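You operate a simulated robot arm through the tools that you are given. There is no shell and no other tool. Be economical: measure what you need, move in short steps, check, and stop when the job is done.

You run a simulated robot arm. Do the job below in one go: nothing can be reset, and whatever is moved stays where it is left.

JOB
Open the red table lever, brush the table's fluff down the hole, then shut the lever.
Fine: put the brush back. Set down upright: wooden brush. Where these are worked on the way, their far stop is far enough and under half their travel is too little: red table lever.

The check looks at the end state, three seconds after you hand in, the way a careful person would. Anything else that was tipped, shoved, dropped, spilled or broken makes it a failure.

ROBOT AND FRAMES
A 6-joint arm with a two-finger parallel gripper, fixed in place. Base frame: the origin is at the foot of the arm, x ahead of it, y to its left, z up; the work surface is at about z = 0.915. Readings come in m, degrees, newtons and seconds.
With the tool pointing down near the work surface it reaches from about 0.24 to 0.66 m from the base axis. Its first joint turns from -66.0 to 66.0 degrees. Payload 2.9 kg.
The TCP is the grasp point between the finger pads, 0.03 m short of the fingertips. In the tool frame z runs along the fingers and y along their closing line. The gripper opens to 0.11 m. The fingers are 0.02 m wide and 0.01 m thick; the gripper's body (0.048 by 0.112 m) begins 0.055 m behind the TCP.
Orientation is that of the tool frame in the base frame, as a unit quaternion [x, y, z, w]. With the fingers straight down and closing along the base's y, the tool's x points along the base's -x, its y along +y and its z along -z.

CONTROLS
- The arm moves only by the tool apply_moves. Its argument "moves" is a list of rows, each a list of 7 numbers: the shift along the tool's x, y, z in units of 100 mm (1.0 is 100 mm), then the turn, a rotation vector about the tool's x, y, z in units of 45 degrees (1.0 is 45 degrees), then the gripper command, from -1 (shut) to 1 (fully open), values between in proportion. In form: [[x, y, z, wx, wy, wz, claw], ...]. A call has 1 to 12 rows; each row is the pose to reach, as a shift and turn from the pose commanded when the call began, along the tool's axes at that moment. A call with a number of a shift or a turn outside -1 to 1 is refused whole. Rows are played at 5 a second. More than 0.05 m and 8.6 degrees between two rows, or a gripper value outside its range, and nothing of the call is played. Where a pose cannot be reached the arm comes as near as it can. A force on the tool above 70 N (or 10 N above the force at the start of the call, whichever is more), or a blocked arm, ends the call early, and 0.2 s more pass. The fingers move at their own pace (about 0.108 m/s each) and stop on an object; they squeeze with about 32 N. The grip force told is the motor's: it shows also when the fingers shut on nothing. Time passes only in rows, and 0.2 s behind the last, so rows that repeat a pose let the fingers close. The reply holds the time, the measured pose of the TCP, the force on the tool along the base axes, the opening and the grip force, in the units named above and with some noise, with the torque about the TCP (base axes, N m) and any sound that the robot's microphone picked up.
- Cameras (640 x 400 px; columns grow to the right, rows downward): "scene" is fixed at [0.0569, 0.4187, 1.3859]; the picture's right is [-0.91, -0.42, 0.00], its down [-0.23, 0.49, -0.84] and it looks along [0.35, -0.76, -0.54] (base axes); focal length 325 px, centre (320, 200). "wrist" rides on the gripper at [0.072, 0.017, -0.103] in the tool frame; the picture's right is [-0.23, 0.97, 0.00], its down [-0.76, -0.18, -0.62] and it looks along [-0.61, -0.14, 0.78] (tool axes); focal length 222 px, centre (320, 200). There is no depth. A picture from a camera that has moved, and an enlarged one, comes with that camera's place and axes in the base frame and with its lens.
- camera(camera): a new picture of that camera. It takes no simulated time.
- enlarge(camera, box): a new picture of the part [left, top, right, bottom] of that camera's present view, enlarged. It takes no simulated time.
- hand_in(): hands the job in; it is judged then, once.

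Work in short steps. Places have to be worked out from the pictures, the camera data and where the tool is seen: move nearer, look again, correct. Check each grasp and each placing, and mend what went wrong. You have 120 turns and 76 pictures in all, those below and enlarged ones among them. Open the gripper and draw the arm clear of the work before you hand the job in, unless the task says otherwise; then end with one line.

The tools are called by a JSON object that holds its "op" and its "data". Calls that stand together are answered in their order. apply_moves: Moves the arm, as the interface text tells. Its arguments: {"type":"object","properties":{"moves":{"type":"array"}},"required":["moves"]} The other tools are called the same way: camera (camera) takes a picture; enlarge (camera, box) takes an enlarged picture of a part of a camera's view; hand_in () hands the job in.

At the start:

```text
time_s: 0.0
tcp_pos: [0.4445, -0.111, 1.2057]
tcp_rot: [0.0, 1.0, 0.0, 0.0]
ft_force: [0.2, 0.2, -0.2]
moment: [0.0, -0.01, -0.03]
grip_width: 0.11
grasp_force: 0.1
```

scene: 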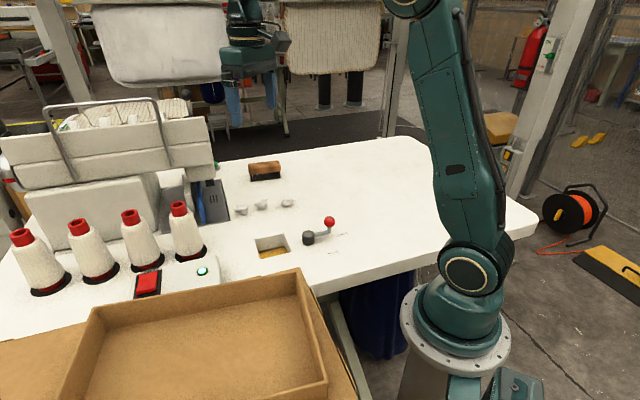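
wrist: 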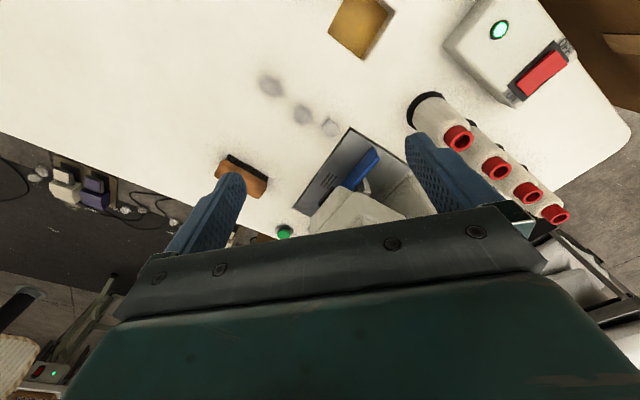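

The brush looks to be near (0.57,-0.30), the hole near (0.38,-0.03), and the lever near (0.30,-0.07). I'll take enlarged views to read these more exactly.

{"op": "enlarge", "data": {"camera": "scene", "box": [220, 150, 380, 270]}}

{"op": "enlarge", "data": {"camera": "wrist", "box": [200, 0, 440, 240]}}

```text
3.33 times, centred on (300, 210) of scene
camera zoom: at [0.0569, 0.4187, 1.3859], right [-0.91, -0.42, 0.0], down [-0.23, 0.49, -0.84], along [0.35, -0.76, -0.54], focal length 1083 px, centre (387, 167)
```

zoom: 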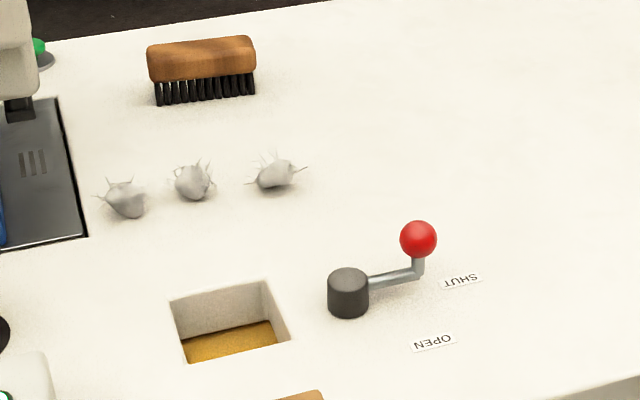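

```text
1.67 times, centred on (320, 120) of wrist
camera zoom: at [0.3719, -0.0939, 1.307], right [0.23, 0.97, 0.0], down [0.76, -0.18, 0.62], along [0.61, -0.14, -0.78], focal length 370 px, centre (320, 333)
```

zoom: 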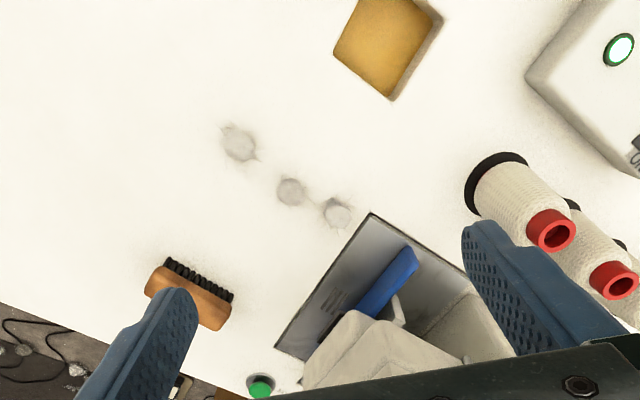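

The lever pivot looks to be near (0.312,-0.073), with the knob near (0.275,-0.103, z≈0.965). OPEN is clockwise from there as seen from above. I'll move partway towards the knob and turn the tool about 39° so the fingers close tangentially.

{"op": "apply_moves", "data": {"moves": [[0.17, 0, 0.15, 0, 0, -0.145, 0.2], [0.34, 0, 0.3, 0, 0, -0.29, 0.2], [0.51, 0, 0.45, 0, 0, -0.435, 0.2], [0.68, 0, 0.6, 0, 0, -0.58, 0.2], [0.85, 0, 0.75, 0, 0, -0.72, 0.2], [1.0, 0, 0.9, 0, 0, -0.867, 0.2]]}}

{"op": "camera", "data": {"camera": "wrist"}}

```text
time_s: 1.4
tcp_pos: [0.3452, -0.1113, 1.1161]
tcp_rot: [-0.335, 0.942, 0.0, 0.0]
ft_force: [0.1, 0.0, -1.0]
moment: [-0.04, 0.03, -0.01]
grip_width: 0.0659
grasp_force: 0.0
```

```text
71 pictures are left
camera wrist: at [0.2774, -0.1438, 1.2174], right [-0.44, 0.9, 0.0], down [0.7, 0.34, 0.62], along [0.56, 0.27, -0.78], focal length 222 px, centre (320, 200)
```

wrist: 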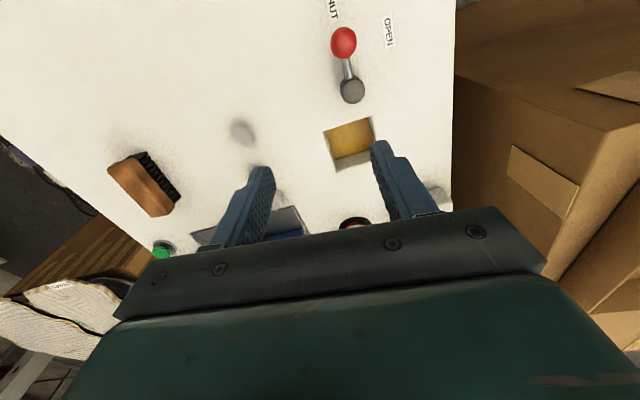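

From the nearer wrist view the knob is about (0.281,-0.117,0.957) and the pivot about (0.315,-0.083). I'll go above the knob, about 75 mm higher, and look again.

{"op": "apply_moves", "data": {"moves": [[0.18, 0.12, 0.27, 0, 0, -0.04, 0.2], [0.36, 0.24, 0.54, 0, 0, -0.09, 0.2], [0.535, 0.356, 0.8, 0, 0, -0.13, 0.2], [0.535, 0.356, 0.8, 0, 0, -0.13, 0.2]]}}

{"op": "camera", "data": {"camera": "wrist"}}

{"op": "enlarge", "data": {"camera": "scene", "box": [240, 150, 400, 270]}}

```text
time_s: 2.4
tcp_pos: [0.2824, -0.1159, 1.0355]
tcp_rot: [-0.382, 0.924, 0.0, -0.001]
ft_force: [1.3, -0.2, 0.3]
moment: [-0.01, 0.02, -0.02]
grip_width: 0.0661
grasp_force: 0.1
```

```text
70 pictures are left
camera wrist: at [0.2179, -0.156, 1.1368], right [-0.53, 0.85, 0.0], down [0.66, 0.41, 0.62], along [0.53, 0.33, -0.78], focal length 222 px, centre (320, 200)
```

wrist: 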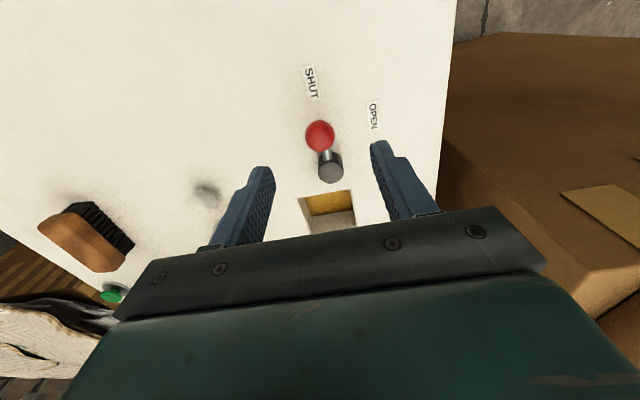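

```text
3.33 times, centred on (320, 210) of scene
camera zoom: at [0.0569, 0.4187, 1.3859], right [-0.91, -0.42, 0.0], down [-0.23, 0.49, -0.84], along [0.35, -0.76, -0.54], focal length 1083 px, centre (320, 167)
```

zoom: 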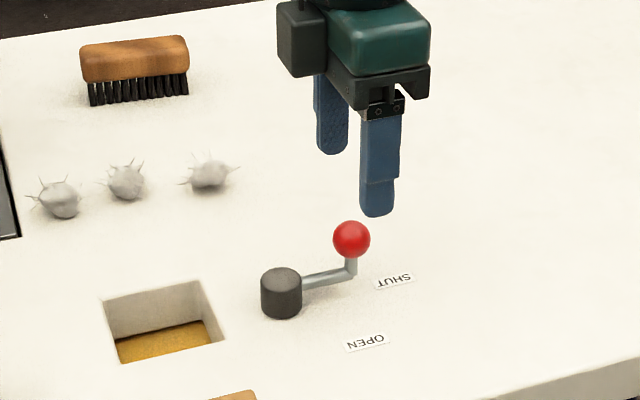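

The TCP is directly over the knob. I'll descend to z≈0.96 and close.

{"op": "apply_moves", "data": {"moves": [[0, 0, 0.25, 0, 0, 0, 0.2], [0, 0, 0.5, 0, 0, 0, 0.2], [0, 0, 0.74, 0, 0, 0, 0.2], [0, 0, 0.74, 0, 0, 0, -0.2], [0, 0, 0.74, 0, 0, 0, -1], [0, 0, 0.74, 0, 0, 0, -1]]}}

{"op": "enlarge", "data": {"camera": "scene", "box": [240, 150, 400, 270]}}

```text
time_s: 3.8
tcp_pos: [0.2821, -0.1157, 0.9606]
tcp_rot: [-0.382, 0.924, 0.001, 0.0]
ft_force: [0.1, -0.7, -5.4]
moment: [0.01, -0.17, -0.03]
grip_width: 0.025
grasp_force: 44.4
```

```text
3.33 times, centred on (320, 210) of scene
camera zoom: at [0.0569, 0.4186, 1.3859], right [-0.91, -0.42, 0.0], down [-0.23, 0.49, -0.84], along [0.35, -0.76, -0.54], focal length 1083 px, centre (320, 167)
```

zoom: 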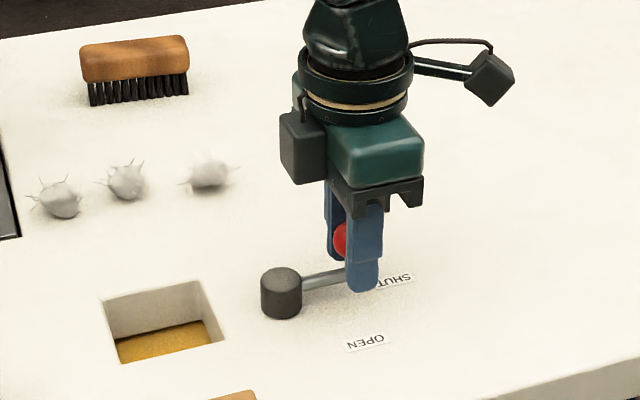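

The ball is gripped (0.025 m wide). I'll swing it along the arc towards OPEN, 32° first.

{"op": "apply_moves", "data": {"moves": [[-0.004, 0.061, 0, 0, 0, 0.178, -1], [-0.017, 0.121, 0, 0, 0, 0.356, -1], [-0.038, 0.179, 0, 0, 0, 0.533, -1], [-0.067, 0.233, 0, 0, 0, 0.711, -1]]}}

```text
time_s: 4.8
tcp_pos: [0.2692, -0.0931, 0.9614]
tcp_rot: [-0.111, 0.994, 0.001, -0.001]
ft_force: [-7.9, 9.4, 4.0]
moment: [0.1, 0.0, 0.53]
grip_width: 0.0254
grasp_force: 45.4
```

It's moving along the arc with small forces. I'll continue to the stop.

{"op": "apply_moves", "data": {"moves": [[-0.004, 0.061, 0, 0, 0, 0.178, -1], [-0.017, 0.121, 0, 0, 0, 0.356, -1], [-0.038, 0.179, 0, 0, 0, 0.533, -1], [-0.038, 0.179, 0, 0, 0, 0.533, -1]]}}

{"op": "enlarge", "data": {"camera": "scene", "box": [240, 150, 400, 270]}}

```text
time_s: 5.8
tcp_pos: [0.2679, -0.0781, 0.9607]
tcp_rot: [0.097, 0.995, 0.0, -0.001]
ft_force: [-12.1, 8.2, -7.7]
moment: [0.02, -0.13, 0.32]
grip_width: 0.0253
grasp_force: 45.0
```

```text
3.33 times, centred on (320, 210) of scene
camera zoom: at [0.0566, 0.4189, 1.3858], right [-0.91, -0.42, 0.0], down [-0.23, 0.49, -0.84], along [0.35, -0.76, -0.54], focal length 1083 px, centre (320, 167)
```

zoom: 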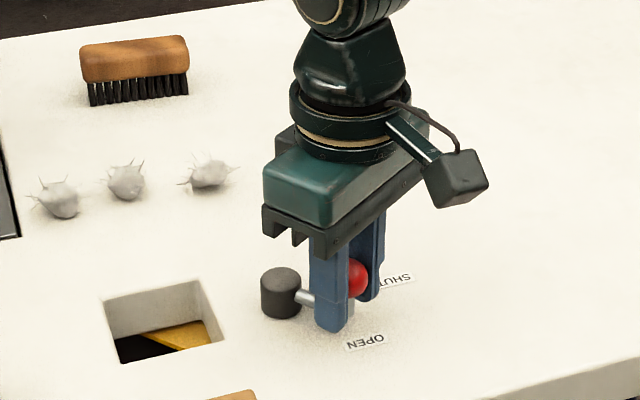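

The plate is half withdrawn and the lever isn't at its stop yet. I'll keep going in small steps.

{"op": "apply_moves", "data": {"moves": [[-0.004, 0.061, 0, 0, 0, 0.178, -1], [-0.017, 0.121, 0, 0, 0, 0.356, -1], [-0.038, 0.179, 0, 0, 0, 0.533, -1], [-0.038, 0.179, 0, 0, 0, 0.533, -1]]}}

{"op": "enlarge", "data": {"camera": "scene", "box": [240, 150, 400, 270]}}

```text
time_s: 6.8
tcp_pos: [0.2728, -0.0585, 0.9615]
tcp_rot: [0.302, 0.953, -0.001, -0.004]
ft_force: [-25.3, 14.1, 10.6]
moment: [-0.16, -0.3, 0.1]
grip_width: 0.0253
grasp_force: 44.5
```

```text
3.33 times, centred on (320, 210) of scene
camera zoom: at [0.0561, 0.4191, 1.3858], right [-0.91, -0.42, 0.0], down [-0.23, 0.49, -0.84], along [0.35, -0.76, -0.54], focal length 1083 px, centre (320, 167)
```

zoom: 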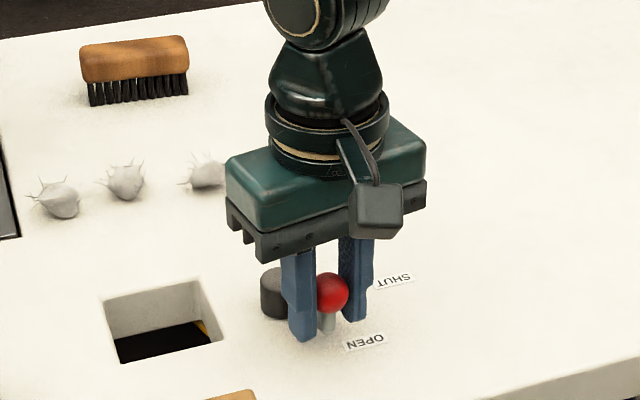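

The hole is nearly clear. A circle fitted through the measured knob points gives a pivot near (0.319,-0.080) with radius 0.051, so I'll relieve the radial pull and push the last bit to the stop.

{"op": "apply_moves", "data": {"moves": [[0.04, 0.0, 0, 0, 0, 0, -1], [0.045, 0.06, 0, 0, 0, 0.12, -1], [0.04, 0.12, 0, 0, 0, 0.25, -1], [0.03, 0.18, 0, 0, 0, 0.37, -1], [0.03, 0.18, 0, 0, 0, 0.37, -1]]}}

{"op": "enlarge", "data": {"camera": "scene", "box": [240, 150, 400, 270]}}

```text
time_s: 7.8
tcp_pos: [0.2779, -0.0537, 0.9615]
tcp_rot: [0.445, 0.895, -0.014, -0.002]
ft_force: [-8.9, -15.5, 8.4]
moment: [-0.19, 0.11, -0.02]
grip_width: 0.0253
grasp_force: 45.7
stopped in row 5: the force on the tool passed its limit at 73 N (the readings are from after the stop); the commanded pose is now the measured one
```

```text
3.33 times, centred on (320, 210) of scene
camera zoom: at [0.0566, 0.4183, 1.386], right [-0.91, -0.42, 0.0], down [-0.23, 0.49, -0.84], along [0.35, -0.76, -0.54], focal length 1083 px, centre (320, 167)
```

zoom: 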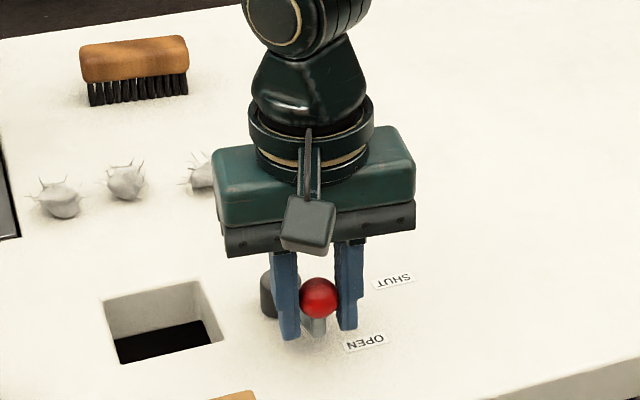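

The lever is at its stop and the hole is fully open. I'll release and lift straight up.

{"op": "apply_moves", "data": {"moves": [[0, 0, 0, 0, 0, 0, 0.1], [0, 0, 0, 0, 0, 0, 0.1], [0, 0, -0.3, 0, 0, 0, 0.1], [0, 0, -0.6, 0, 0, 0, 0.1], [0, 0, -1.0, 0, 0, 0, 0.1]]}}

{"op": "enlarge", "data": {"camera": "scene", "box": [240, 150, 400, 270]}}

```text
time_s: 9.1
tcp_pos: [0.2784, -0.049, 1.061]
tcp_rot: [0.442, 0.897, -0.013, -0.001]
ft_force: [0.5, -0.1, 0.5]
moment: [-0.02, -0.02, 0.01]
grip_width: 0.0604
grasp_force: 0.0
```

```text
3.33 times, centred on (320, 210) of scene
camera zoom: at [0.0569, 0.4187, 1.3859], right [-0.91, -0.42, 0.0], down [-0.23, 0.49, -0.84], along [0.35, -0.76, -0.54], focal length 1083 px, centre (320, 167)
```

zoom: 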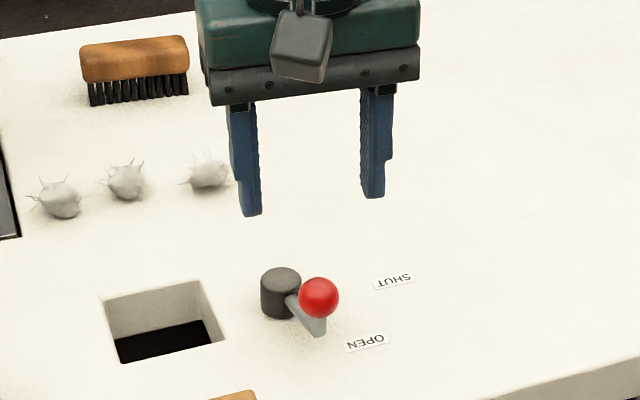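

The lever stays open. Next I'll lift, level the slight tilt, and head for the brush, turning back so the fingers close across its width.

{"op": "apply_moves", "data": {"moves": [[-0.2, 0.0, -0.15, -0.031, 0.012, 0, 0.5], [-0.45, 0.02, -0.3, -0.031, 0.012, 0, 0.8], [-0.7, 0.03, -0.45, -0.031, 0.012, 0, 1], [-0.92, 0.05, -0.6, -0.031, 0.012, 0, 1]]}}

{"op": "apply_moves", "data": {"moves": [[-0.1, 0, 0, 0, 0, -0.18, 1], [-0.2, 0, 0, 0, 0, -0.36, 1], [-0.3, 0, 0, 0, 0, -0.54, 1], [-0.4, 0, 0, 0, 0, -0.72, 1], [-0.5, 0, 0, 0, 0, -0.9, 1], [-0.55, 0, 0, 0, 0, -1.0, 1]]}}

{"op": "apply_moves", "data": {"moves": [[0, 0, 0, 0, 0, -0.18, 1], [0, 0, 0, 0, 0, -0.36, 1], [0, 0, 0, 0, 0, -0.54, 1], [0, 0, 0, 0, 0, -0.72, 1], [0, 0, 0, 0, 0, -0.9, 1], [0, 0, 0, 0, 0, -1.0, 1]]}}

{"op": "camera", "data": {"camera": "wrist"}}

```text
time_s: 10.1
tcp_pos: [0.3392, -0.1192, 1.1235]
tcp_rot: [0.442, 0.897, 0.0, 0.0]
ft_force: [-0.7, 0.9, 0.1]
moment: [-0.02, 0.01, 0.02]
grip_width: 0.1099
grasp_force: 0.0
```

```text
time_s: 11.4
tcp_pos: [0.3755, -0.1621, 1.1199]
tcp_rot: [0.066, 0.998, 0.0, 0.0]
ft_force: [0.4, -0.2, 0.4]
moment: [0.01, 0.0, 0.0]
grip_width: 0.1099
grasp_force: 0.1
```

```text
time_s: 12.8
tcp_pos: [0.3759, -0.1622, 1.1202]
tcp_rot: [-0.322, 0.947, -0.001, 0.0]
ft_force: [-0.7, -0.5, -0.2]
moment: [0.01, 0.03, -0.02]
grip_width: 0.1099
grasp_force: 0.0
```

```text
63 pictures are left
camera wrist: at [0.3064, -0.1933, 1.2229], right [-0.41, 0.91, 0.0], down [0.71, 0.32, 0.62], along [0.57, 0.26, -0.78], focal length 222 px, centre (320, 200)
```

wrist: 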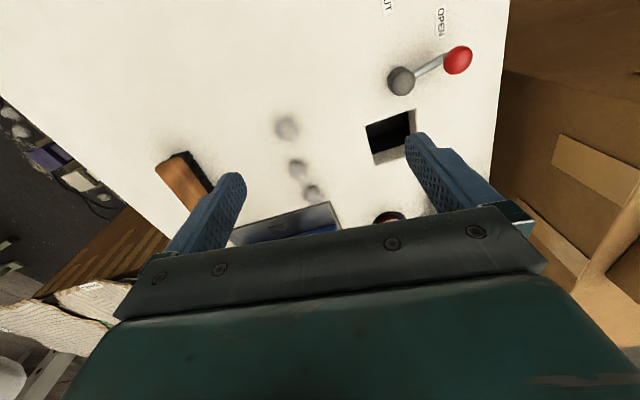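

The wrist view gives a hole centre near (0.386,-0.046), fluff near (0.425,-0.187), (0.478,-0.153) and (0.512,-0.112), and the brush near (0.55,-0.30). I'll move towards the brush.

{"op": "apply_moves", "data": {"moves": [[-0.05, -0.3, 0, 0, 0, 0, 1], [-0.1, -0.6, 0, 0, 0, 0, 1], [-0.2, -1.0, 0, 0, 0, 0, 1]]}}

{"op": "apply_moves", "data": {"moves": [[-0.15, -0.25, 0, 0, 0, 0, 1], [-0.3, -0.5, 0, 0, 0, 0, 1], [-0.3, -0.5, 0, 0, 0, 0, 1]]}}

{"op": "camera", "data": {"camera": "wrist"}}

```text
time_s: 13.7
tcp_pos: [0.4503, -0.2296, 1.1201]
tcp_rot: [-0.32, 0.947, 0.0, 0.0]
ft_force: [-1.0, -0.4, 0.2]
moment: [0.0, -0.01, 0.0]
grip_width: 0.1099
grasp_force: 0.0
```

```text
time_s: 14.4
tcp_pos: [0.5058, -0.2485, 1.1209]
tcp_rot: [-0.321, 0.947, 0.001, 0.0]
ft_force: [0.6, 0.4, -1.1]
moment: [0.03, 0.01, 0.0]
grip_width: 0.1102
grasp_force: 0.2
```

```text
62 pictures are left
camera wrist: at [0.4371, -0.2802, 1.2227], right [-0.41, 0.91, 0.0], down [0.71, 0.32, 0.62], along [0.57, 0.26, -0.78], focal length 222 px, centre (320, 200)
```

wrist: 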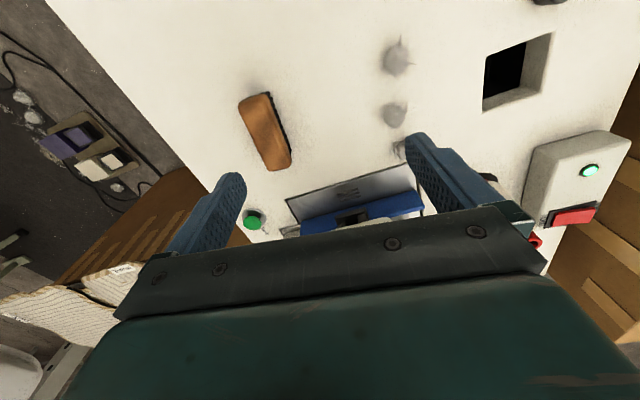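

The brush top's centre is about (0.561,-0.295), its length lies at 38°, and the tool is already aligned. I'll go above it.

{"op": "apply_moves", "data": {"moves": [[-0.08, -0.35, 0.3, 0, 0, 0.02, 0.7], [-0.158, -0.7, 0.6, 0, 0, 0.02, 0.5], [-0.158, -0.7, 0.8, 0, 0, 0.02, 0.4], [-0.158, -0.7, 0.8, 0, 0, 0.02, 0.4]]}}

{"op": "camera", "data": {"camera": "wrist"}}

{"op": "enlarge", "data": {"camera": "scene", "box": [200, 110, 360, 230]}}

```text
time_s: 15.4
tcp_pos: [0.5624, -0.2949, 1.0392]
tcp_rot: [-0.313, 0.95, 0.0, 0.001]
ft_force: [-0.2, 0.2, 0.2]
moment: [0.01, 0.0, -0.02]
grip_width: 0.0768
grasp_force: 0.0
```

```text
61 pictures are left
camera wrist: at [0.4931, -0.3254, 1.1414], right [-0.4, 0.92, 0.0], down [0.72, 0.31, 0.62], along [0.57, 0.25, -0.78], focal length 222 px, centre (320, 200)
```

wrist: 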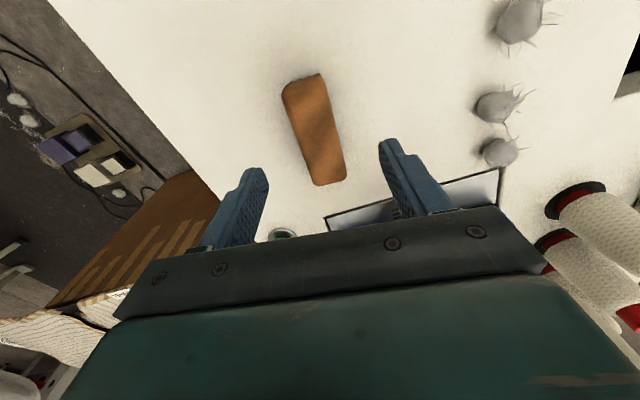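

```text
3.33 times, centred on (280, 170) of scene
camera zoom: at [0.0569, 0.4187, 1.3859], right [-0.91, -0.42, 0.0], down [-0.23, 0.49, -0.84], along [0.35, -0.76, -0.54], focal length 1083 px, centre (453, 300)
```

zoom: 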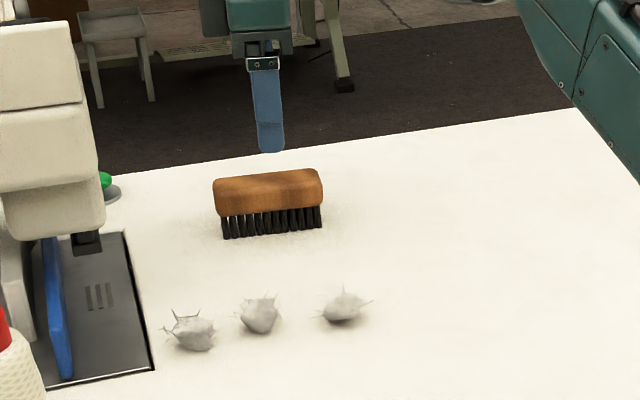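

The tool is centred over the brush, so I'll descend to z≈0.964 and close on the wood.

{"op": "apply_moves", "data": {"moves": [[0, -0.02, 0.25, 0, 0, -0.05, 0.4], [0, -0.02, 0.5, 0, 0, -0.05, 0.4], [0, -0.02, 0.75, 0, 0, -0.05, 0.4], [0, -0.02, 0.75, 0, 0, -0.05, 0.4], [0, -0.02, 0.75, 0, 0, -0.05, -0.5], [0, -0.02, 0.75, 0, 0, -0.05, -1], [0, -0.02, 0.75, 0, 0, -0.05, -1]]}}

{"op": "enlarge", "data": {"camera": "scene", "box": [200, 110, 360, 230]}}

```text
time_s: 17.1
tcp_pos: [0.5634, -0.2985, 0.9667]
tcp_rot: [-0.332, 0.943, 0.002, 0.001]
ft_force: [-0.2, -0.1, 0.9]
moment: [0.0, -0.04, -0.03]
grip_width: 0.0354
grasp_force: 32.4
```

```text
3.33 times, centred on (280, 170) of scene
camera zoom: at [0.0569, 0.4187, 1.3859], right [-0.91, -0.42, 0.0], down [-0.23, 0.49, -0.84], along [0.35, -0.76, -0.54], focal length 1083 px, centre (453, 300)
```

zoom: 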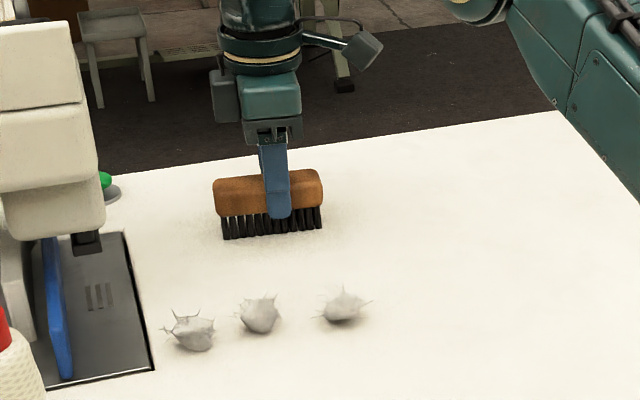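

The wood is gripped (0.035 m). I'll note this home pose as TCP (0.563,-0.2985,0.966) with quaternion (-0.332,0.943). Next I'll lift and look at how close the machine head is to the fluff.

{"op": "apply_moves", "data": {"moves": [[0, 0, -0.3, 0, 0, 0, -1], [0, 0, -0.7, 0, 0, 0, -1], [0, 0.3, -0.9, 0, 0, 0, -1], [-0.05, 0.6, -0.9, 0, 0, 0, -1], [-0.08, 0.9, -0.9, 0, 0, 0, -1], [-0.08, 0.9, -0.9, 0, 0, 0, -1]]}}

{"op": "camera", "data": {"camera": "wrist"}}

{"op": "camera", "data": {"camera": "scene"}}

```text
time_s: 18.4
tcp_pos: [0.5117, -0.223, 1.0552]
tcp_rot: [-0.332, 0.943, 0.001, 0.0]
ft_force: [0.7, -0.3, -1.4]
moment: [0.03, -0.04, 0.0]
grip_width: 0.0355
grasp_force: 31.8
```

```text
58 pictures are left
camera wrist: at [0.4432, -0.2551, 1.1573], right [-0.43, 0.9, 0.0], down [0.7, 0.34, 0.62], along [0.56, 0.27, -0.78], focal length 222 px, centre (320, 200)
```

wrist: 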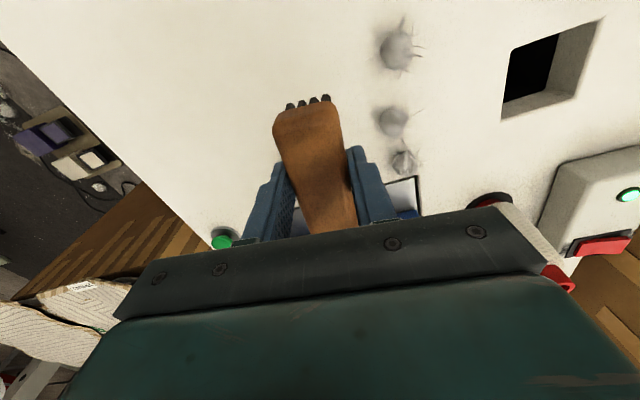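

```text
57 pictures are left
```

scene: 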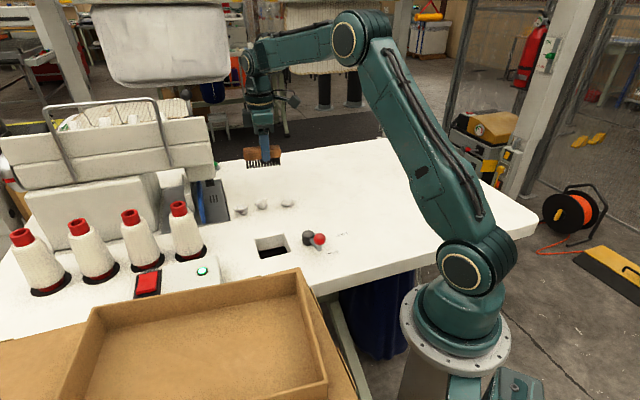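

From two rays the machine's needle is about (0.645,-0.133), so I must stay clear of the head. I'll place the brush behind the two near fluffs, centre (0.534,-0.164), facing 141.6° towards the hole, and check before touching down.

{"op": "apply_moves", "data": {"moves": [[-0.2, 0.1, 0, 0, 0, -0.14, -1], [-0.4, 0.22, 0, 0, 0, -0.284, -1], [-0.547, 0.324, 0, 0, 0, -0.284, -1], [-0.547, 0.324, 0.3, 0, 0, -0.284, -1], [-0.547, 0.324, 0.6, 0, 0, -0.284, -1], [-0.547, 0.324, 0.6, 0, 0, -0.284, -1]]}}

{"op": "camera", "data": {"camera": "wrist"}}

{"op": "enlarge", "data": {"camera": "scene", "box": [180, 110, 340, 230]}}

```text
time_s: 19.9
tcp_pos: [0.5336, -0.1633, 0.9952]
tcp_rot: [-0.436, 0.9, 0.0, 0.001]
ft_force: [0.1, 0.0, -1.5]
moment: [0.03, 0.01, 0.04]
grip_width: 0.0355
grasp_force: 32.1
```

```text
56 pictures are left
camera wrist: at [0.4736, -0.21, 1.0967], right [-0.62, 0.78, 0.0], down [0.61, 0.49, 0.62], along [0.49, 0.39, -0.78], focal length 222 px, centre (320, 200)
```

wrist: 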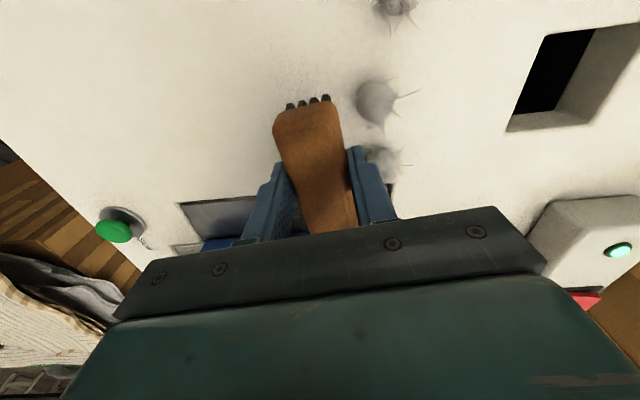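

```text
3.33 times, centred on (260, 170) of scene
camera zoom: at [0.0569, 0.4187, 1.3859], right [-0.91, -0.42, 0.0], down [-0.23, 0.49, -0.84], along [0.35, -0.76, -0.54], focal length 1083 px, centre (520, 300)
```

zoom: 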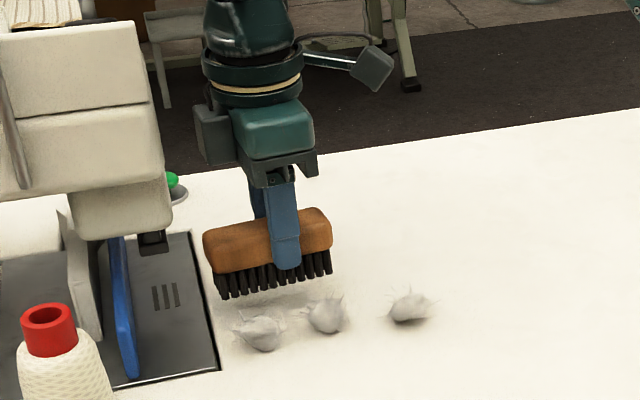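

The brush is clear of the head and behind both fluffs. I'll lower it to the table and sweep about 90 mm towards the hole.

{"op": "apply_moves", "data": {"moves": [[0, 0, 0.15, 0, 0, 0, -1], [0, 0, 0.29, 0, 0, 0, -1], [0, 0.15, 0.29, 0, 0, 0, -1], [0, 0.3, 0.29, 0, 0, 0, -1], [0, 0.45, 0.29, 0, 0, 0, -1], [0, 0.6, 0.29, 0, 0, 0, -1], [0, 0.75, 0.29, 0, 0, 0, -1], [0, 0.88, 0.29, 0, 0, 0, -1]]}}

{"op": "camera", "data": {"camera": "wrist"}}

{"op": "enlarge", "data": {"camera": "scene", "box": [200, 150, 360, 270]}}

```text
time_s: 21.6
tcp_pos: [0.4641, -0.1092, 0.968]
tcp_rot: [-0.435, 0.9, 0.0, 0.001]
ft_force: [1.0, 0.2, -0.5]
moment: [0.02, 0.03, 0.02]
grip_width: 0.0356
grasp_force: 31.8
```

```text
54 pictures are left
camera wrist: at [0.4056, -0.1563, 1.0699], right [-0.62, 0.78, 0.0], down [0.61, 0.49, 0.62], along [0.49, 0.39, -0.78], focal length 222 px, centre (320, 200)
```

wrist: 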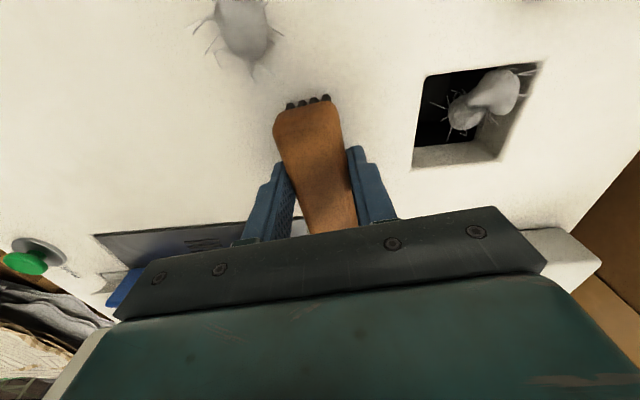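

```text
3.33 times, centred on (280, 210) of scene
camera zoom: at [0.0569, 0.4187, 1.3859], right [-0.91, -0.42, 0.0], down [-0.23, 0.49, -0.84], along [0.35, -0.76, -0.54], focal length 1083 px, centre (453, 167)
```

zoom: 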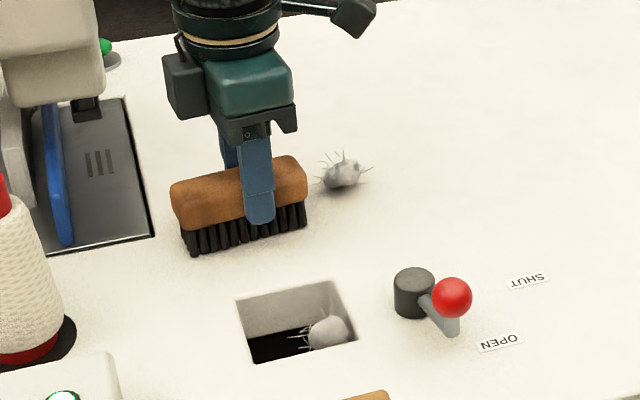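

Both near fluffs seem to have rolled to the hole. I'll wait a moment, raising the brush, and look again.

{"op": "apply_moves", "data": {"moves": [[0, 0, -0.15, 0, 0, 0, -1], [0, 0, -0.4, 0, 0, 0, -1], [0, 0, -0.5, 0, 0, 0, -1]]}}

{"op": "camera", "data": {"camera": "wrist"}}

{"op": "enlarge", "data": {"camera": "scene", "box": [200, 150, 360, 270]}}

```text
time_s: 22.4
tcp_pos: [0.4638, -0.109, 1.0179]
tcp_rot: [-0.435, 0.9, 0.001, 0.0]
ft_force: [-0.9, -0.3, -1.1]
moment: [0.02, 0.0, -0.01]
grip_width: 0.0351
grasp_force: 31.7
```

```text
52 pictures are left
camera wrist: at [0.406, -0.1557, 1.1192], right [-0.62, 0.78, 0.0], down [0.61, 0.49, 0.62], along [0.49, 0.39, -0.78], focal length 222 px, centre (320, 200)
```

wrist: 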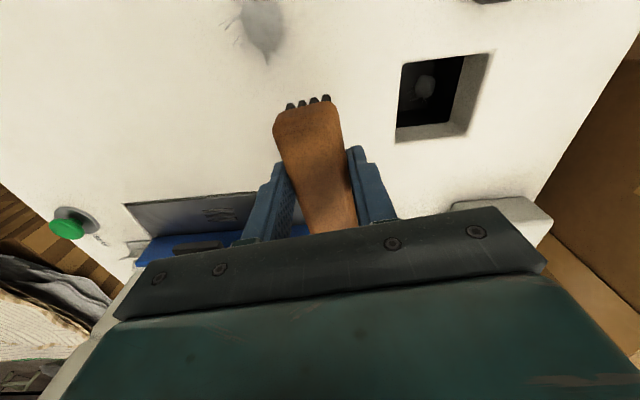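

```text
3.33 times, centred on (280, 210) of scene
camera zoom: at [0.0569, 0.4187, 1.3859], right [-0.91, -0.42, 0.0], down [-0.23, 0.49, -0.84], along [0.35, -0.76, -0.54], focal length 1083 px, centre (453, 167)
```

zoom: 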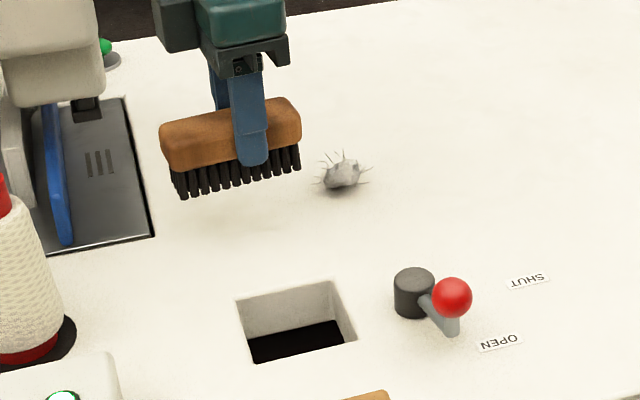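

Both are down the hole; only the third fluff remains, at about (0.425,-0.187). I'll swing around behind it.

{"op": "apply_moves", "data": {"moves": [[0.1, -0.1, -0.1, 0, 0, 0.16, -1], [0.25, -0.2, -0.1, 0, 0, 0.32, -1], [0.4, -0.35, -0.1, 0, 0, 0.48, -1], [0.6, -0.5, -0.1, 0, 0, 0.64, -1], [0.8, -0.6, -0.1, 0, 0, 0.8, -1], [1.0, -0.63, -0.1, 0, 0, 0.8, -1], [1.0, -0.63, -0.1, 0, 0, 0.8, -1]]}}

{"op": "camera", "data": {"camera": "wrist"}}

{"op": "enlarge", "data": {"camera": "scene", "box": [220, 130, 380, 250]}}

```text
time_s: 24.1
tcp_pos: [0.4541, -0.2278, 1.0265]
tcp_rot: [-0.136, 0.991, 0.001, 0.0]
ft_force: [-0.2, -0.4, -0.1]
moment: [-0.01, -0.04, -0.02]
grip_width: 0.0353
grasp_force: 32.1
```

```text
50 pictures are left
camera wrist: at [0.3787, -0.2311, 1.1291], right [-0.04, 1.0, 0.0], down [0.78, 0.03, 0.62], along [0.62, 0.03, -0.78], focal length 222 px, centre (320, 200)
```

wrist: 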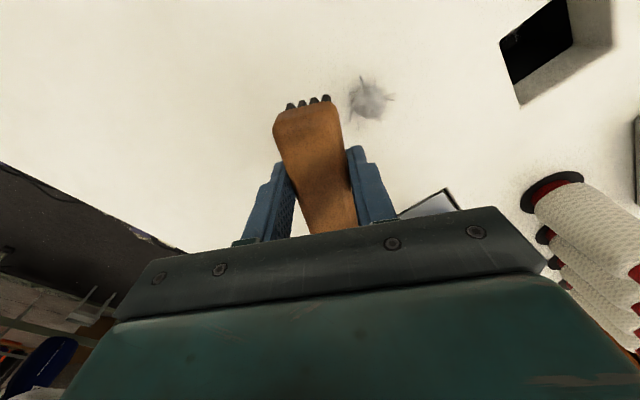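

```text
3.33 times, centred on (300, 190) of scene
camera zoom: at [0.0569, 0.4186, 1.3859], right [-0.91, -0.42, 0.0], down [-0.23, 0.49, -0.84], along [0.35, -0.76, -0.54], focal length 1083 px, centre (387, 233)
```

zoom: 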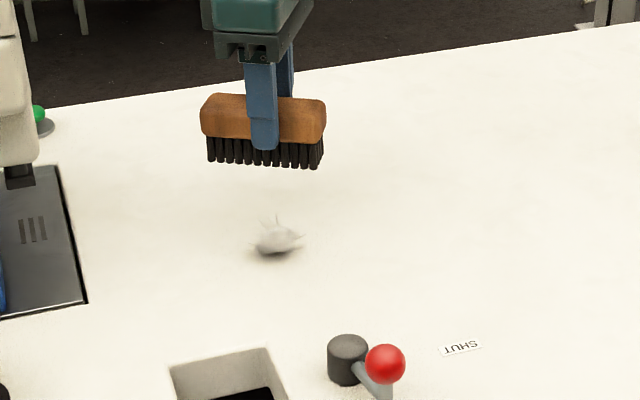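

The third fluff is at (0.4265,-0.1855). I'll set the brush down behind it and sweep towards the hole.

{"op": "apply_moves", "data": {"moves": [[0.17, -0.1, 0.2, 0, 0, 0, -1], [0.17, -0.1, 0.4, 0, 0, 0, -1], [0.17, -0.1, 0.595, 0, 0, 0, -1], [0.17, 0.05, 0.595, 0, 0, 0, -1], [0.17, 0.2, 0.595, 0, 0, 0, -1], [0.17, 0.35, 0.595, 0, 0, 0, -1], [0.17, 0.5, 0.595, 0, 0, 0, -1], [0.17, 0.65, 0.595, 0, 0, 0, -1], [0.17, 0.8, 0.595, 0, 0, 0, -1]]}}

{"op": "enlarge", "data": {"camera": "scene", "box": [200, 150, 360, 270]}}

```text
time_s: 26.1
tcp_pos: [0.4134, -0.1522, 0.9667]
tcp_rot: [-0.136, 0.991, 0.001, 0.0]
ft_force: [-0.7, -2.3, 3.0]
moment: [-0.01, 0.0, -0.01]
grip_width: 0.0353
grasp_force: 32.1
```

```text
3.33 times, centred on (280, 210) of scene
camera zoom: at [0.0568, 0.4186, 1.3859], right [-0.91, -0.42, 0.0], down [-0.23, 0.49, -0.84], along [0.35, -0.76, -0.54], focal length 1083 px, centre (453, 167)
```

zoom: 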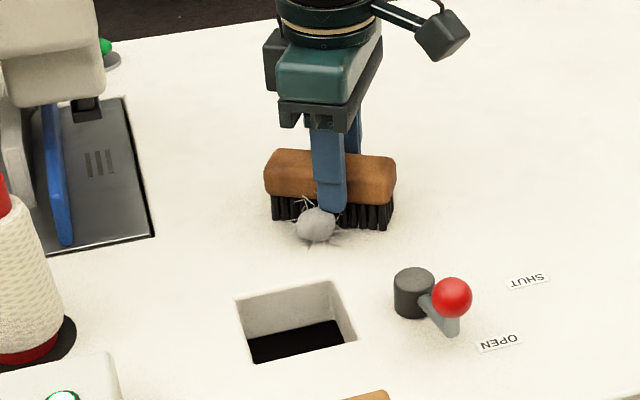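

The fluff is in front of the bristles and on course. I'll continue 65 mm.

{"op": "apply_moves", "data": {"moves": [[0, 0.13, 0, 0, 0, 0, -1], [0, 0.26, 0, 0, 0, 0, -1], [0, 0.39, 0, 0, 0, 0, -1], [0, 0.52, 0, 0, 0, 0, -1], [0, 0.65, 0, 0, 0, 0, -1]]}}

{"op": "enlarge", "data": {"camera": "scene", "box": [200, 150, 360, 270]}}

{"op": "camera", "data": {"camera": "wrist"}}

```text
time_s: 27.2
tcp_pos: [0.397, -0.0904, 0.967]
tcp_rot: [-0.136, 0.991, 0.001, 0.0]
ft_force: [0.1, -0.2, -1.4]
moment: [-0.02, 0.01, -0.02]
grip_width: 0.0356
grasp_force: 31.8
```

```text
3.33 times, centred on (280, 210) of scene
camera zoom: at [0.0569, 0.4187, 1.3859], right [-0.91, -0.42, 0.0], down [-0.23, 0.49, -0.84], along [0.35, -0.76, -0.54], focal length 1083 px, centre (453, 167)
```

zoom: 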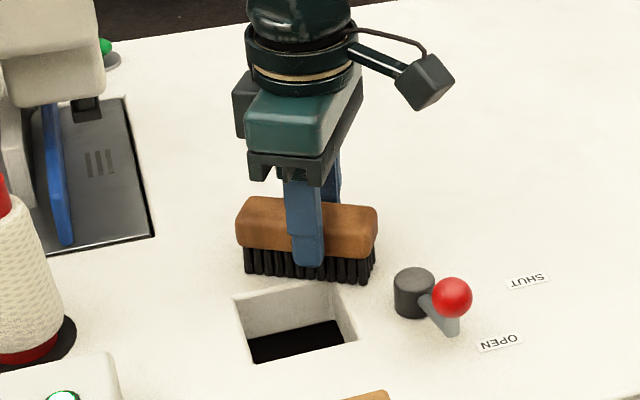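

```text
46 pictures are left
camera wrist: at [0.3214, -0.0943, 1.0688], right [-0.04, 1.0, 0.0], down [0.78, 0.03, 0.62], along [0.62, 0.03, -0.78], focal length 222 px, centre (320, 200)
```

wrist: 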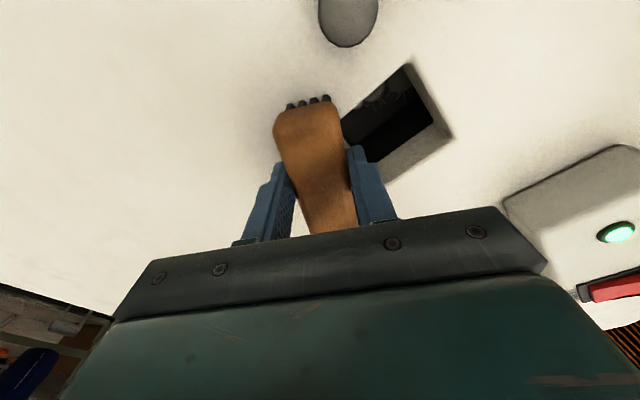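

The third fluff is gone from the table. I'll lift the brush and carry it back towards its place, turning it back as I go.

{"op": "apply_moves", "data": {"moves": [[0, 0, -0.3, 0, 0, 0, -1], [0, -0.1, -0.6, 0, 0, 0, -1], [-0.07, -0.3, -0.8, 0, 0, -0.12, -1], [-0.14, -0.5, -0.8, 0, 0, -0.26, -1], [-0.2, -0.7, -0.8, 0, 0, -0.4, -1], [-0.3, -0.95, -0.8, 0, 0, -0.516, -1], [-0.3, -0.95, -0.8, 0, 0, -0.516, -1]]}}

{"op": "camera", "data": {"camera": "wrist"}}

{"op": "enlarge", "data": {"camera": "scene", "box": [180, 130, 380, 280]}}

```text
time_s: 28.9
tcp_pos: [0.4514, -0.1747, 1.0502]
tcp_rot: [-0.333, 0.943, 0.001, 0.0]
ft_force: [-0.4, -0.4, -0.5]
moment: [0.05, 0.02, 0.01]
grip_width: 0.0356
grasp_force: 32.0
```

```text
45 pictures are left
camera wrist: at [0.3834, -0.2074, 1.1509], right [-0.43, 0.9, 0.0], down [0.7, 0.34, 0.62], along [0.56, 0.27, -0.78], focal length 222 px, centre (320, 200)
```

wrist: 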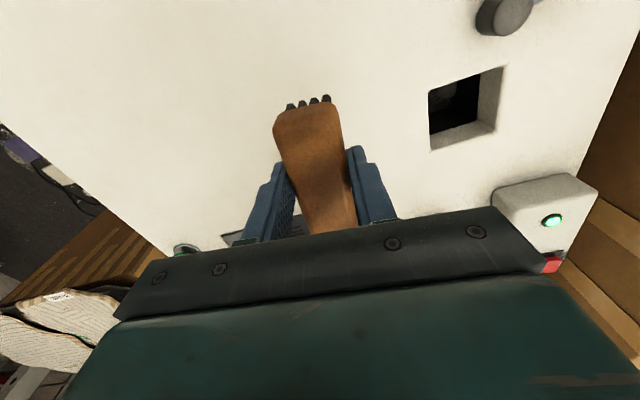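

```text
2.67 times, centred on (280, 205) of scene
camera zoom: at [0.0569, 0.4186, 1.3859], right [-0.91, -0.42, 0.0], down [-0.23, 0.49, -0.84], along [0.35, -0.76, -0.54], focal length 866 px, centre (427, 187)
```

zoom: 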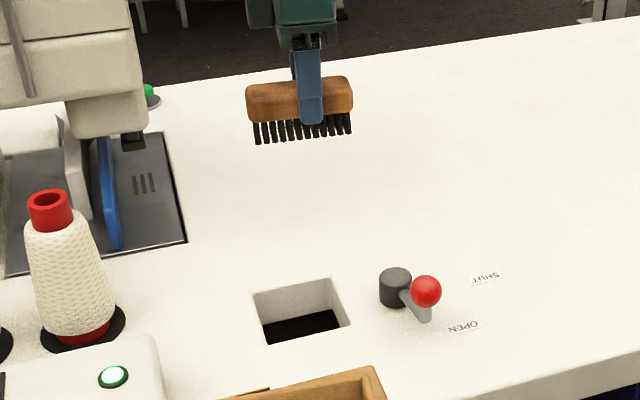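

The table is clear of fluff. I'll carry the brush on to its home pose.

{"op": "apply_moves", "data": {"moves": [[0, -0.25, 0, 0, 0, 0, -1], [-0.03, -0.5, 0, 0, 0, 0, -1], [-0.05, -0.75, 0, 0, 0, 0, -1], [-0.05, -0.95, 0, 0, 0, 0, -1], [-0.05, -0.95, 0, 0, 0, 0, -1]]}}

{"op": "apply_moves", "data": {"moves": [[-0.02, -0.25, 0, 0, 0, 0, -1], [-0.04, -0.5, 0, 0, 0, 0, -1], [-0.045, -0.717, 0, 0, 0, 0, -1], [-0.045, -0.717, 0.3, 0, 0, 0, -1], [-0.045, -0.717, 0.6, 0, 0, 0, -1], [-0.045, -0.717, 0.75, 0, 0, 0, -1], [-0.045, -0.717, 0.75, 0, 0, 0, -1]]}}

```text
time_s: 30.1
tcp_pos: [0.5158, -0.246, 1.0477]
tcp_rot: [-0.332, 0.943, 0.002, 0.0]
ft_force: [-0.7, 0.2, -0.9]
moment: [0.0, -0.01, -0.02]
grip_width: 0.0354
grasp_force: 31.9
```

```text
time_s: 31.6
tcp_pos: [0.5621, -0.2983, 0.9711]
tcp_rot: [-0.333, 0.943, 0.0, 0.002]
ft_force: [-0.4, -0.3, -0.9]
moment: [-0.01, -0.03, 0.03]
grip_width: 0.0356
grasp_force: 31.7
```

The brush is about 4 mm above its resting height. I'll lower it gently until it touches.

{"op": "apply_moves", "data": {"moves": [[0, 0, 0.02, 0, 0, 0, -1], [0, 0, 0.04, 0, 0, 0, -1], [0, 0, 0.045, 0, 0, 0, -1], [0, 0, 0.045, 0, 0, 0, -1]]}}

{"op": "enlarge", "data": {"camera": "scene", "box": [220, 140, 310, 200]}}

```text
time_s: 32.6
tcp_pos: [0.5638, -0.2982, 0.969]
tcp_rot: [-0.332, 0.943, 0.0, 0.0]
ft_force: [-0.9, -0.6, -1.0]
moment: [0.06, 0.0, 0.04]
grip_width: 0.0354
grasp_force: 31.8
```

```text
6.67 times, centred on (265, 170) of scene
camera zoom: at [0.0569, 0.4187, 1.3859], right [-0.91, -0.42, 0.0], down [-0.23, 0.49, -0.84], along [0.35, -0.76, -0.54], focal length 2165 px, centre (687, 400)
```

zoom: 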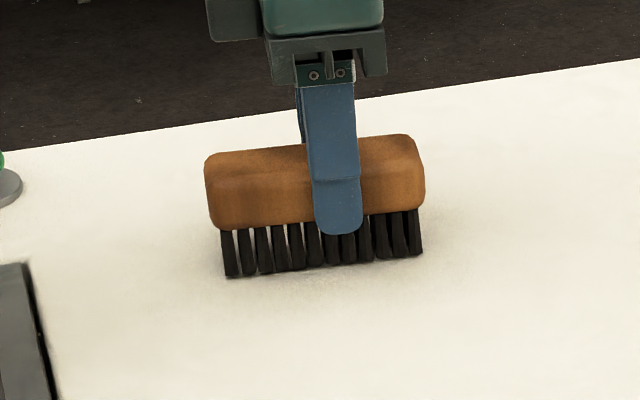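

In the image the bristle corner matches its original spot to within about 1 mm. I'll lower a touch more to feel for contact.

{"op": "apply_moves", "data": {"moves": [[0, 0, 0.01, 0, 0, 0, -1], [0, 0, 0.02, 0, 0, 0, -1], [0, 0, 0.02, 0, 0, 0, -1]]}}

```text
time_s: 33.5
tcp_pos: [0.5634, -0.2974, 0.9659]
tcp_rot: [-0.332, 0.943, 0.0, 0.001]
ft_force: [-0.2, 0.7, 1.0]
moment: [0.06, -0.04, 0.03]
grip_width: 0.0355
grasp_force: 32.1
```

The height now equals the pick-up height. I'll release and lift clear.

{"op": "apply_moves", "data": {"moves": [[0, 0, 0, 0, 0, 0, -0.2], [0, 0, 0, 0, 0, 0, 0.4], [0, 0, 0, 0, 0, 0, 0.4], [0, 0, -0.2, 0, 0, 0, 0.4], [0, 0, -0.5, 0, 0, 0, 0.4], [0, 0, -0.9, 0, 0, 0, 0.4]]}}

{"op": "enlarge", "data": {"camera": "scene", "box": [200, 110, 360, 230]}}

```text
time_s: 34.9
tcp_pos: [0.5618, -0.3004, 1.055]
tcp_rot: [-0.332, 0.943, 0.001, 0.0]
ft_force: [0.9, -1.0, -0.2]
moment: [0.01, -0.01, 0.02]
grip_width: 0.0768
grasp_force: 0.1
```

```text
3.33 times, centred on (280, 170) of scene
camera zoom: at [0.0569, 0.4187, 1.3859], right [-0.91, -0.42, 0.0], down [-0.23, 0.49, -0.84], along [0.35, -0.76, -0.54], focal length 1083 px, centre (453, 300)
```

zoom: 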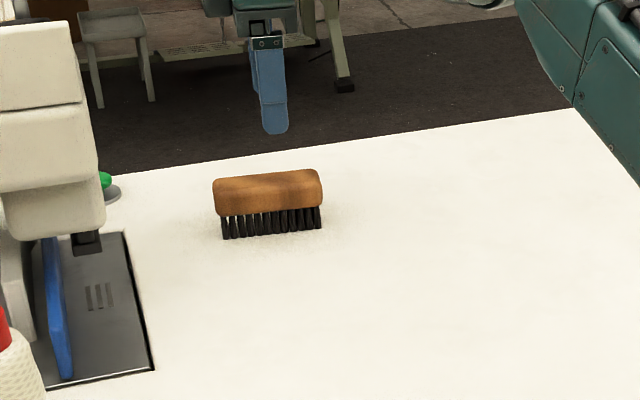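

The brush stands upright where it was. I'll go back to the lever knob, near (0.278,-0.052).

{"op": "apply_moves", "data": {"moves": [[0.06, 0.33, -0.1, 0, 0, 0, 0.3], [0.12, 0.66, -0.2, 0, 0, 0, 0.2], [0.18, 1.0, -0.2, 0, 0, 0, 0.1]]}}

{"op": "apply_moves", "data": {"moves": [[0.06, 0.33, 0, 0, 0, 0, 0.1], [0.12, 0.66, 0, 0, 0, 0, 0.1], [0.18, 1.0, 0, 0, 0, 0, 0.1]]}}

{"op": "apply_moves", "data": {"moves": [[0.0, 0.2, 0, 0, 0, 0.16, 0.1], [0.0, 0.4, 0, 0, 0, 0.32, 0.1], [0, 0.6, 0, 0, 0, 0.48, 0.1], [0, 0.8, 0, 0, 0, 0.64, 0.1], [0, 0.9, 0, 0, 0, 0.8, 0.1]]}}

{"op": "apply_moves", "data": {"moves": [[0.0, 0, 0, 0, 0, 0.17, 0.1], [0.0, 0, 0, 0, 0, 0.34, 0.1], [0, 0, 0, 0, 0, 0.51, 0.1], [0, 0, 0, 0, 0, 0.68, 0.1], [0, 0, 0, 0, 0, 0.82, 0.1], [0, 0, 0, 0, 0, 0.82, 0.1]]}}

{"op": "camera", "data": {"camera": "wrist"}}

```text
time_s: 35.6
tcp_pos: [0.4855, -0.2338, 1.0745]
tcp_rot: [-0.333, 0.943, 0.001, 0.001]
ft_force: [0.3, 0.4, 0.1]
moment: [0.0, -0.02, -0.02]
grip_width: 0.0606
grasp_force: 0.0
```

```text
time_s: 36.5
tcp_pos: [0.4085, -0.164, 1.076]
tcp_rot: [-0.332, 0.943, 0.001, 0.0]
ft_force: [0.2, -0.4, 0.2]
moment: [0.0, 0.02, 0.01]
grip_width: 0.0604
grasp_force: 0.1
```

```text
time_s: 37.6
tcp_pos: [0.353, -0.0957, 1.076]
tcp_rot: [-0.022, 1.0, 0.002, 0.001]
ft_force: [-0.3, 0.0, -0.3]
moment: [-0.01, 0.02, -0.02]
grip_width: 0.0605
grasp_force: 0.1
```

```text
time_s: 39.0
tcp_pos: [0.3534, -0.0961, 1.0761]
tcp_rot: [0.294, 0.956, 0.001, 0.0]
ft_force: [-0.6, 0.2, -0.4]
moment: [0.02, -0.06, 0.0]
grip_width: 0.0605
grasp_force: 0.0
```

```text
41 pictures are left
camera wrist: at [0.3024, -0.041, 1.178], right [0.74, 0.68, 0.0], down [0.53, -0.58, 0.62], along [0.42, -0.46, -0.78], focal length 222 px, centre (320, 200)
```

wrist: 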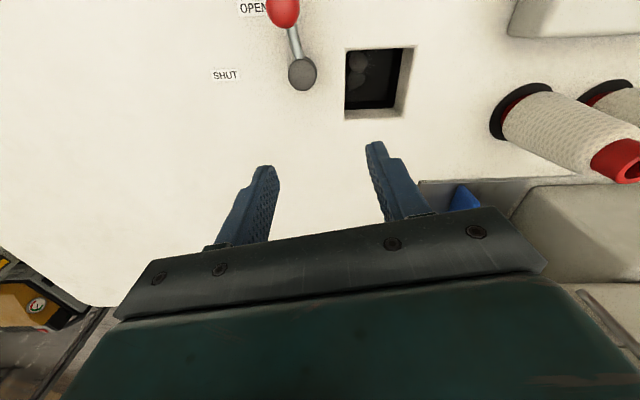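

The knob reads at (0.276,-0.0525), as expected. I'll move over it.

{"op": "apply_moves", "data": {"moves": [[0.3, -0.02, 0, 0, 0, 0, 0.1], [0.6, -0.05, 0.1, 0, 0, 0, 0.1], [0.885, -0.076, 0.3, 0, 0, 0, 0.1], [0.885, -0.076, 0.4, 0, 0, 0, 0.1], [0.885, -0.076, 0.4, 0, 0, 0, 0.1]]}}

{"op": "camera", "data": {"camera": "wrist"}}

```text
time_s: 40.2
tcp_pos: [0.2772, -0.0526, 1.0355]
tcp_rot: [0.294, 0.956, 0.001, 0.001]
ft_force: [-0.6, -0.3, -0.6]
moment: [0.0, 0.03, -0.01]
grip_width: 0.0607
grasp_force: 0.1
```

```text
40 pictures are left
camera wrist: at [0.2258, 0.0023, 1.1377], right [0.73, 0.68, 0.0], down [0.53, -0.57, 0.62], along [0.42, -0.46, -0.78], focal length 222 px, centre (320, 200)
```

wrist: 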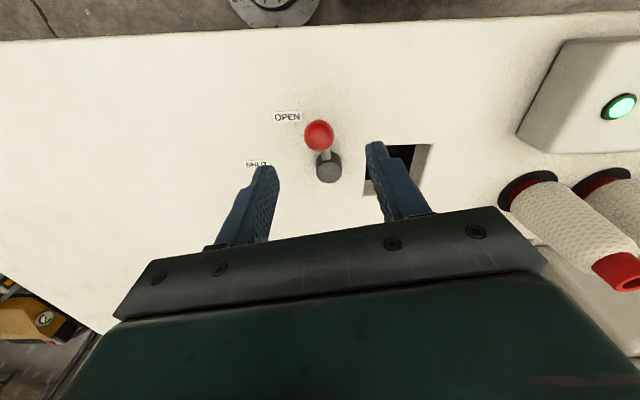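

The knob sits in the picture exactly where it did before the first grasp. I'll descend and close.

{"op": "apply_moves", "data": {"moves": [[0, 0, 0.25, 0, 0, 0, 0.1], [0, 0, 0.5, 0, 0, 0, 0.1], [0, 0, 0.74, 0, 0, 0, 0.1], [0, 0, 0.74, 0, 0, 0, -0.3], [0, 0, 0.74, 0, 0, 0, -1], [0, 0, 0.74, 0, 0, 0, -1]]}}

```text
time_s: 41.6
tcp_pos: [0.2759, -0.0516, 0.9634]
tcp_rot: [0.295, 0.955, -0.001, -0.001]
ft_force: [-7.1, -13.1, -4.5]
moment: [-0.34, -0.22, -0.24]
grip_width: 0.0251
grasp_force: 45.1
```

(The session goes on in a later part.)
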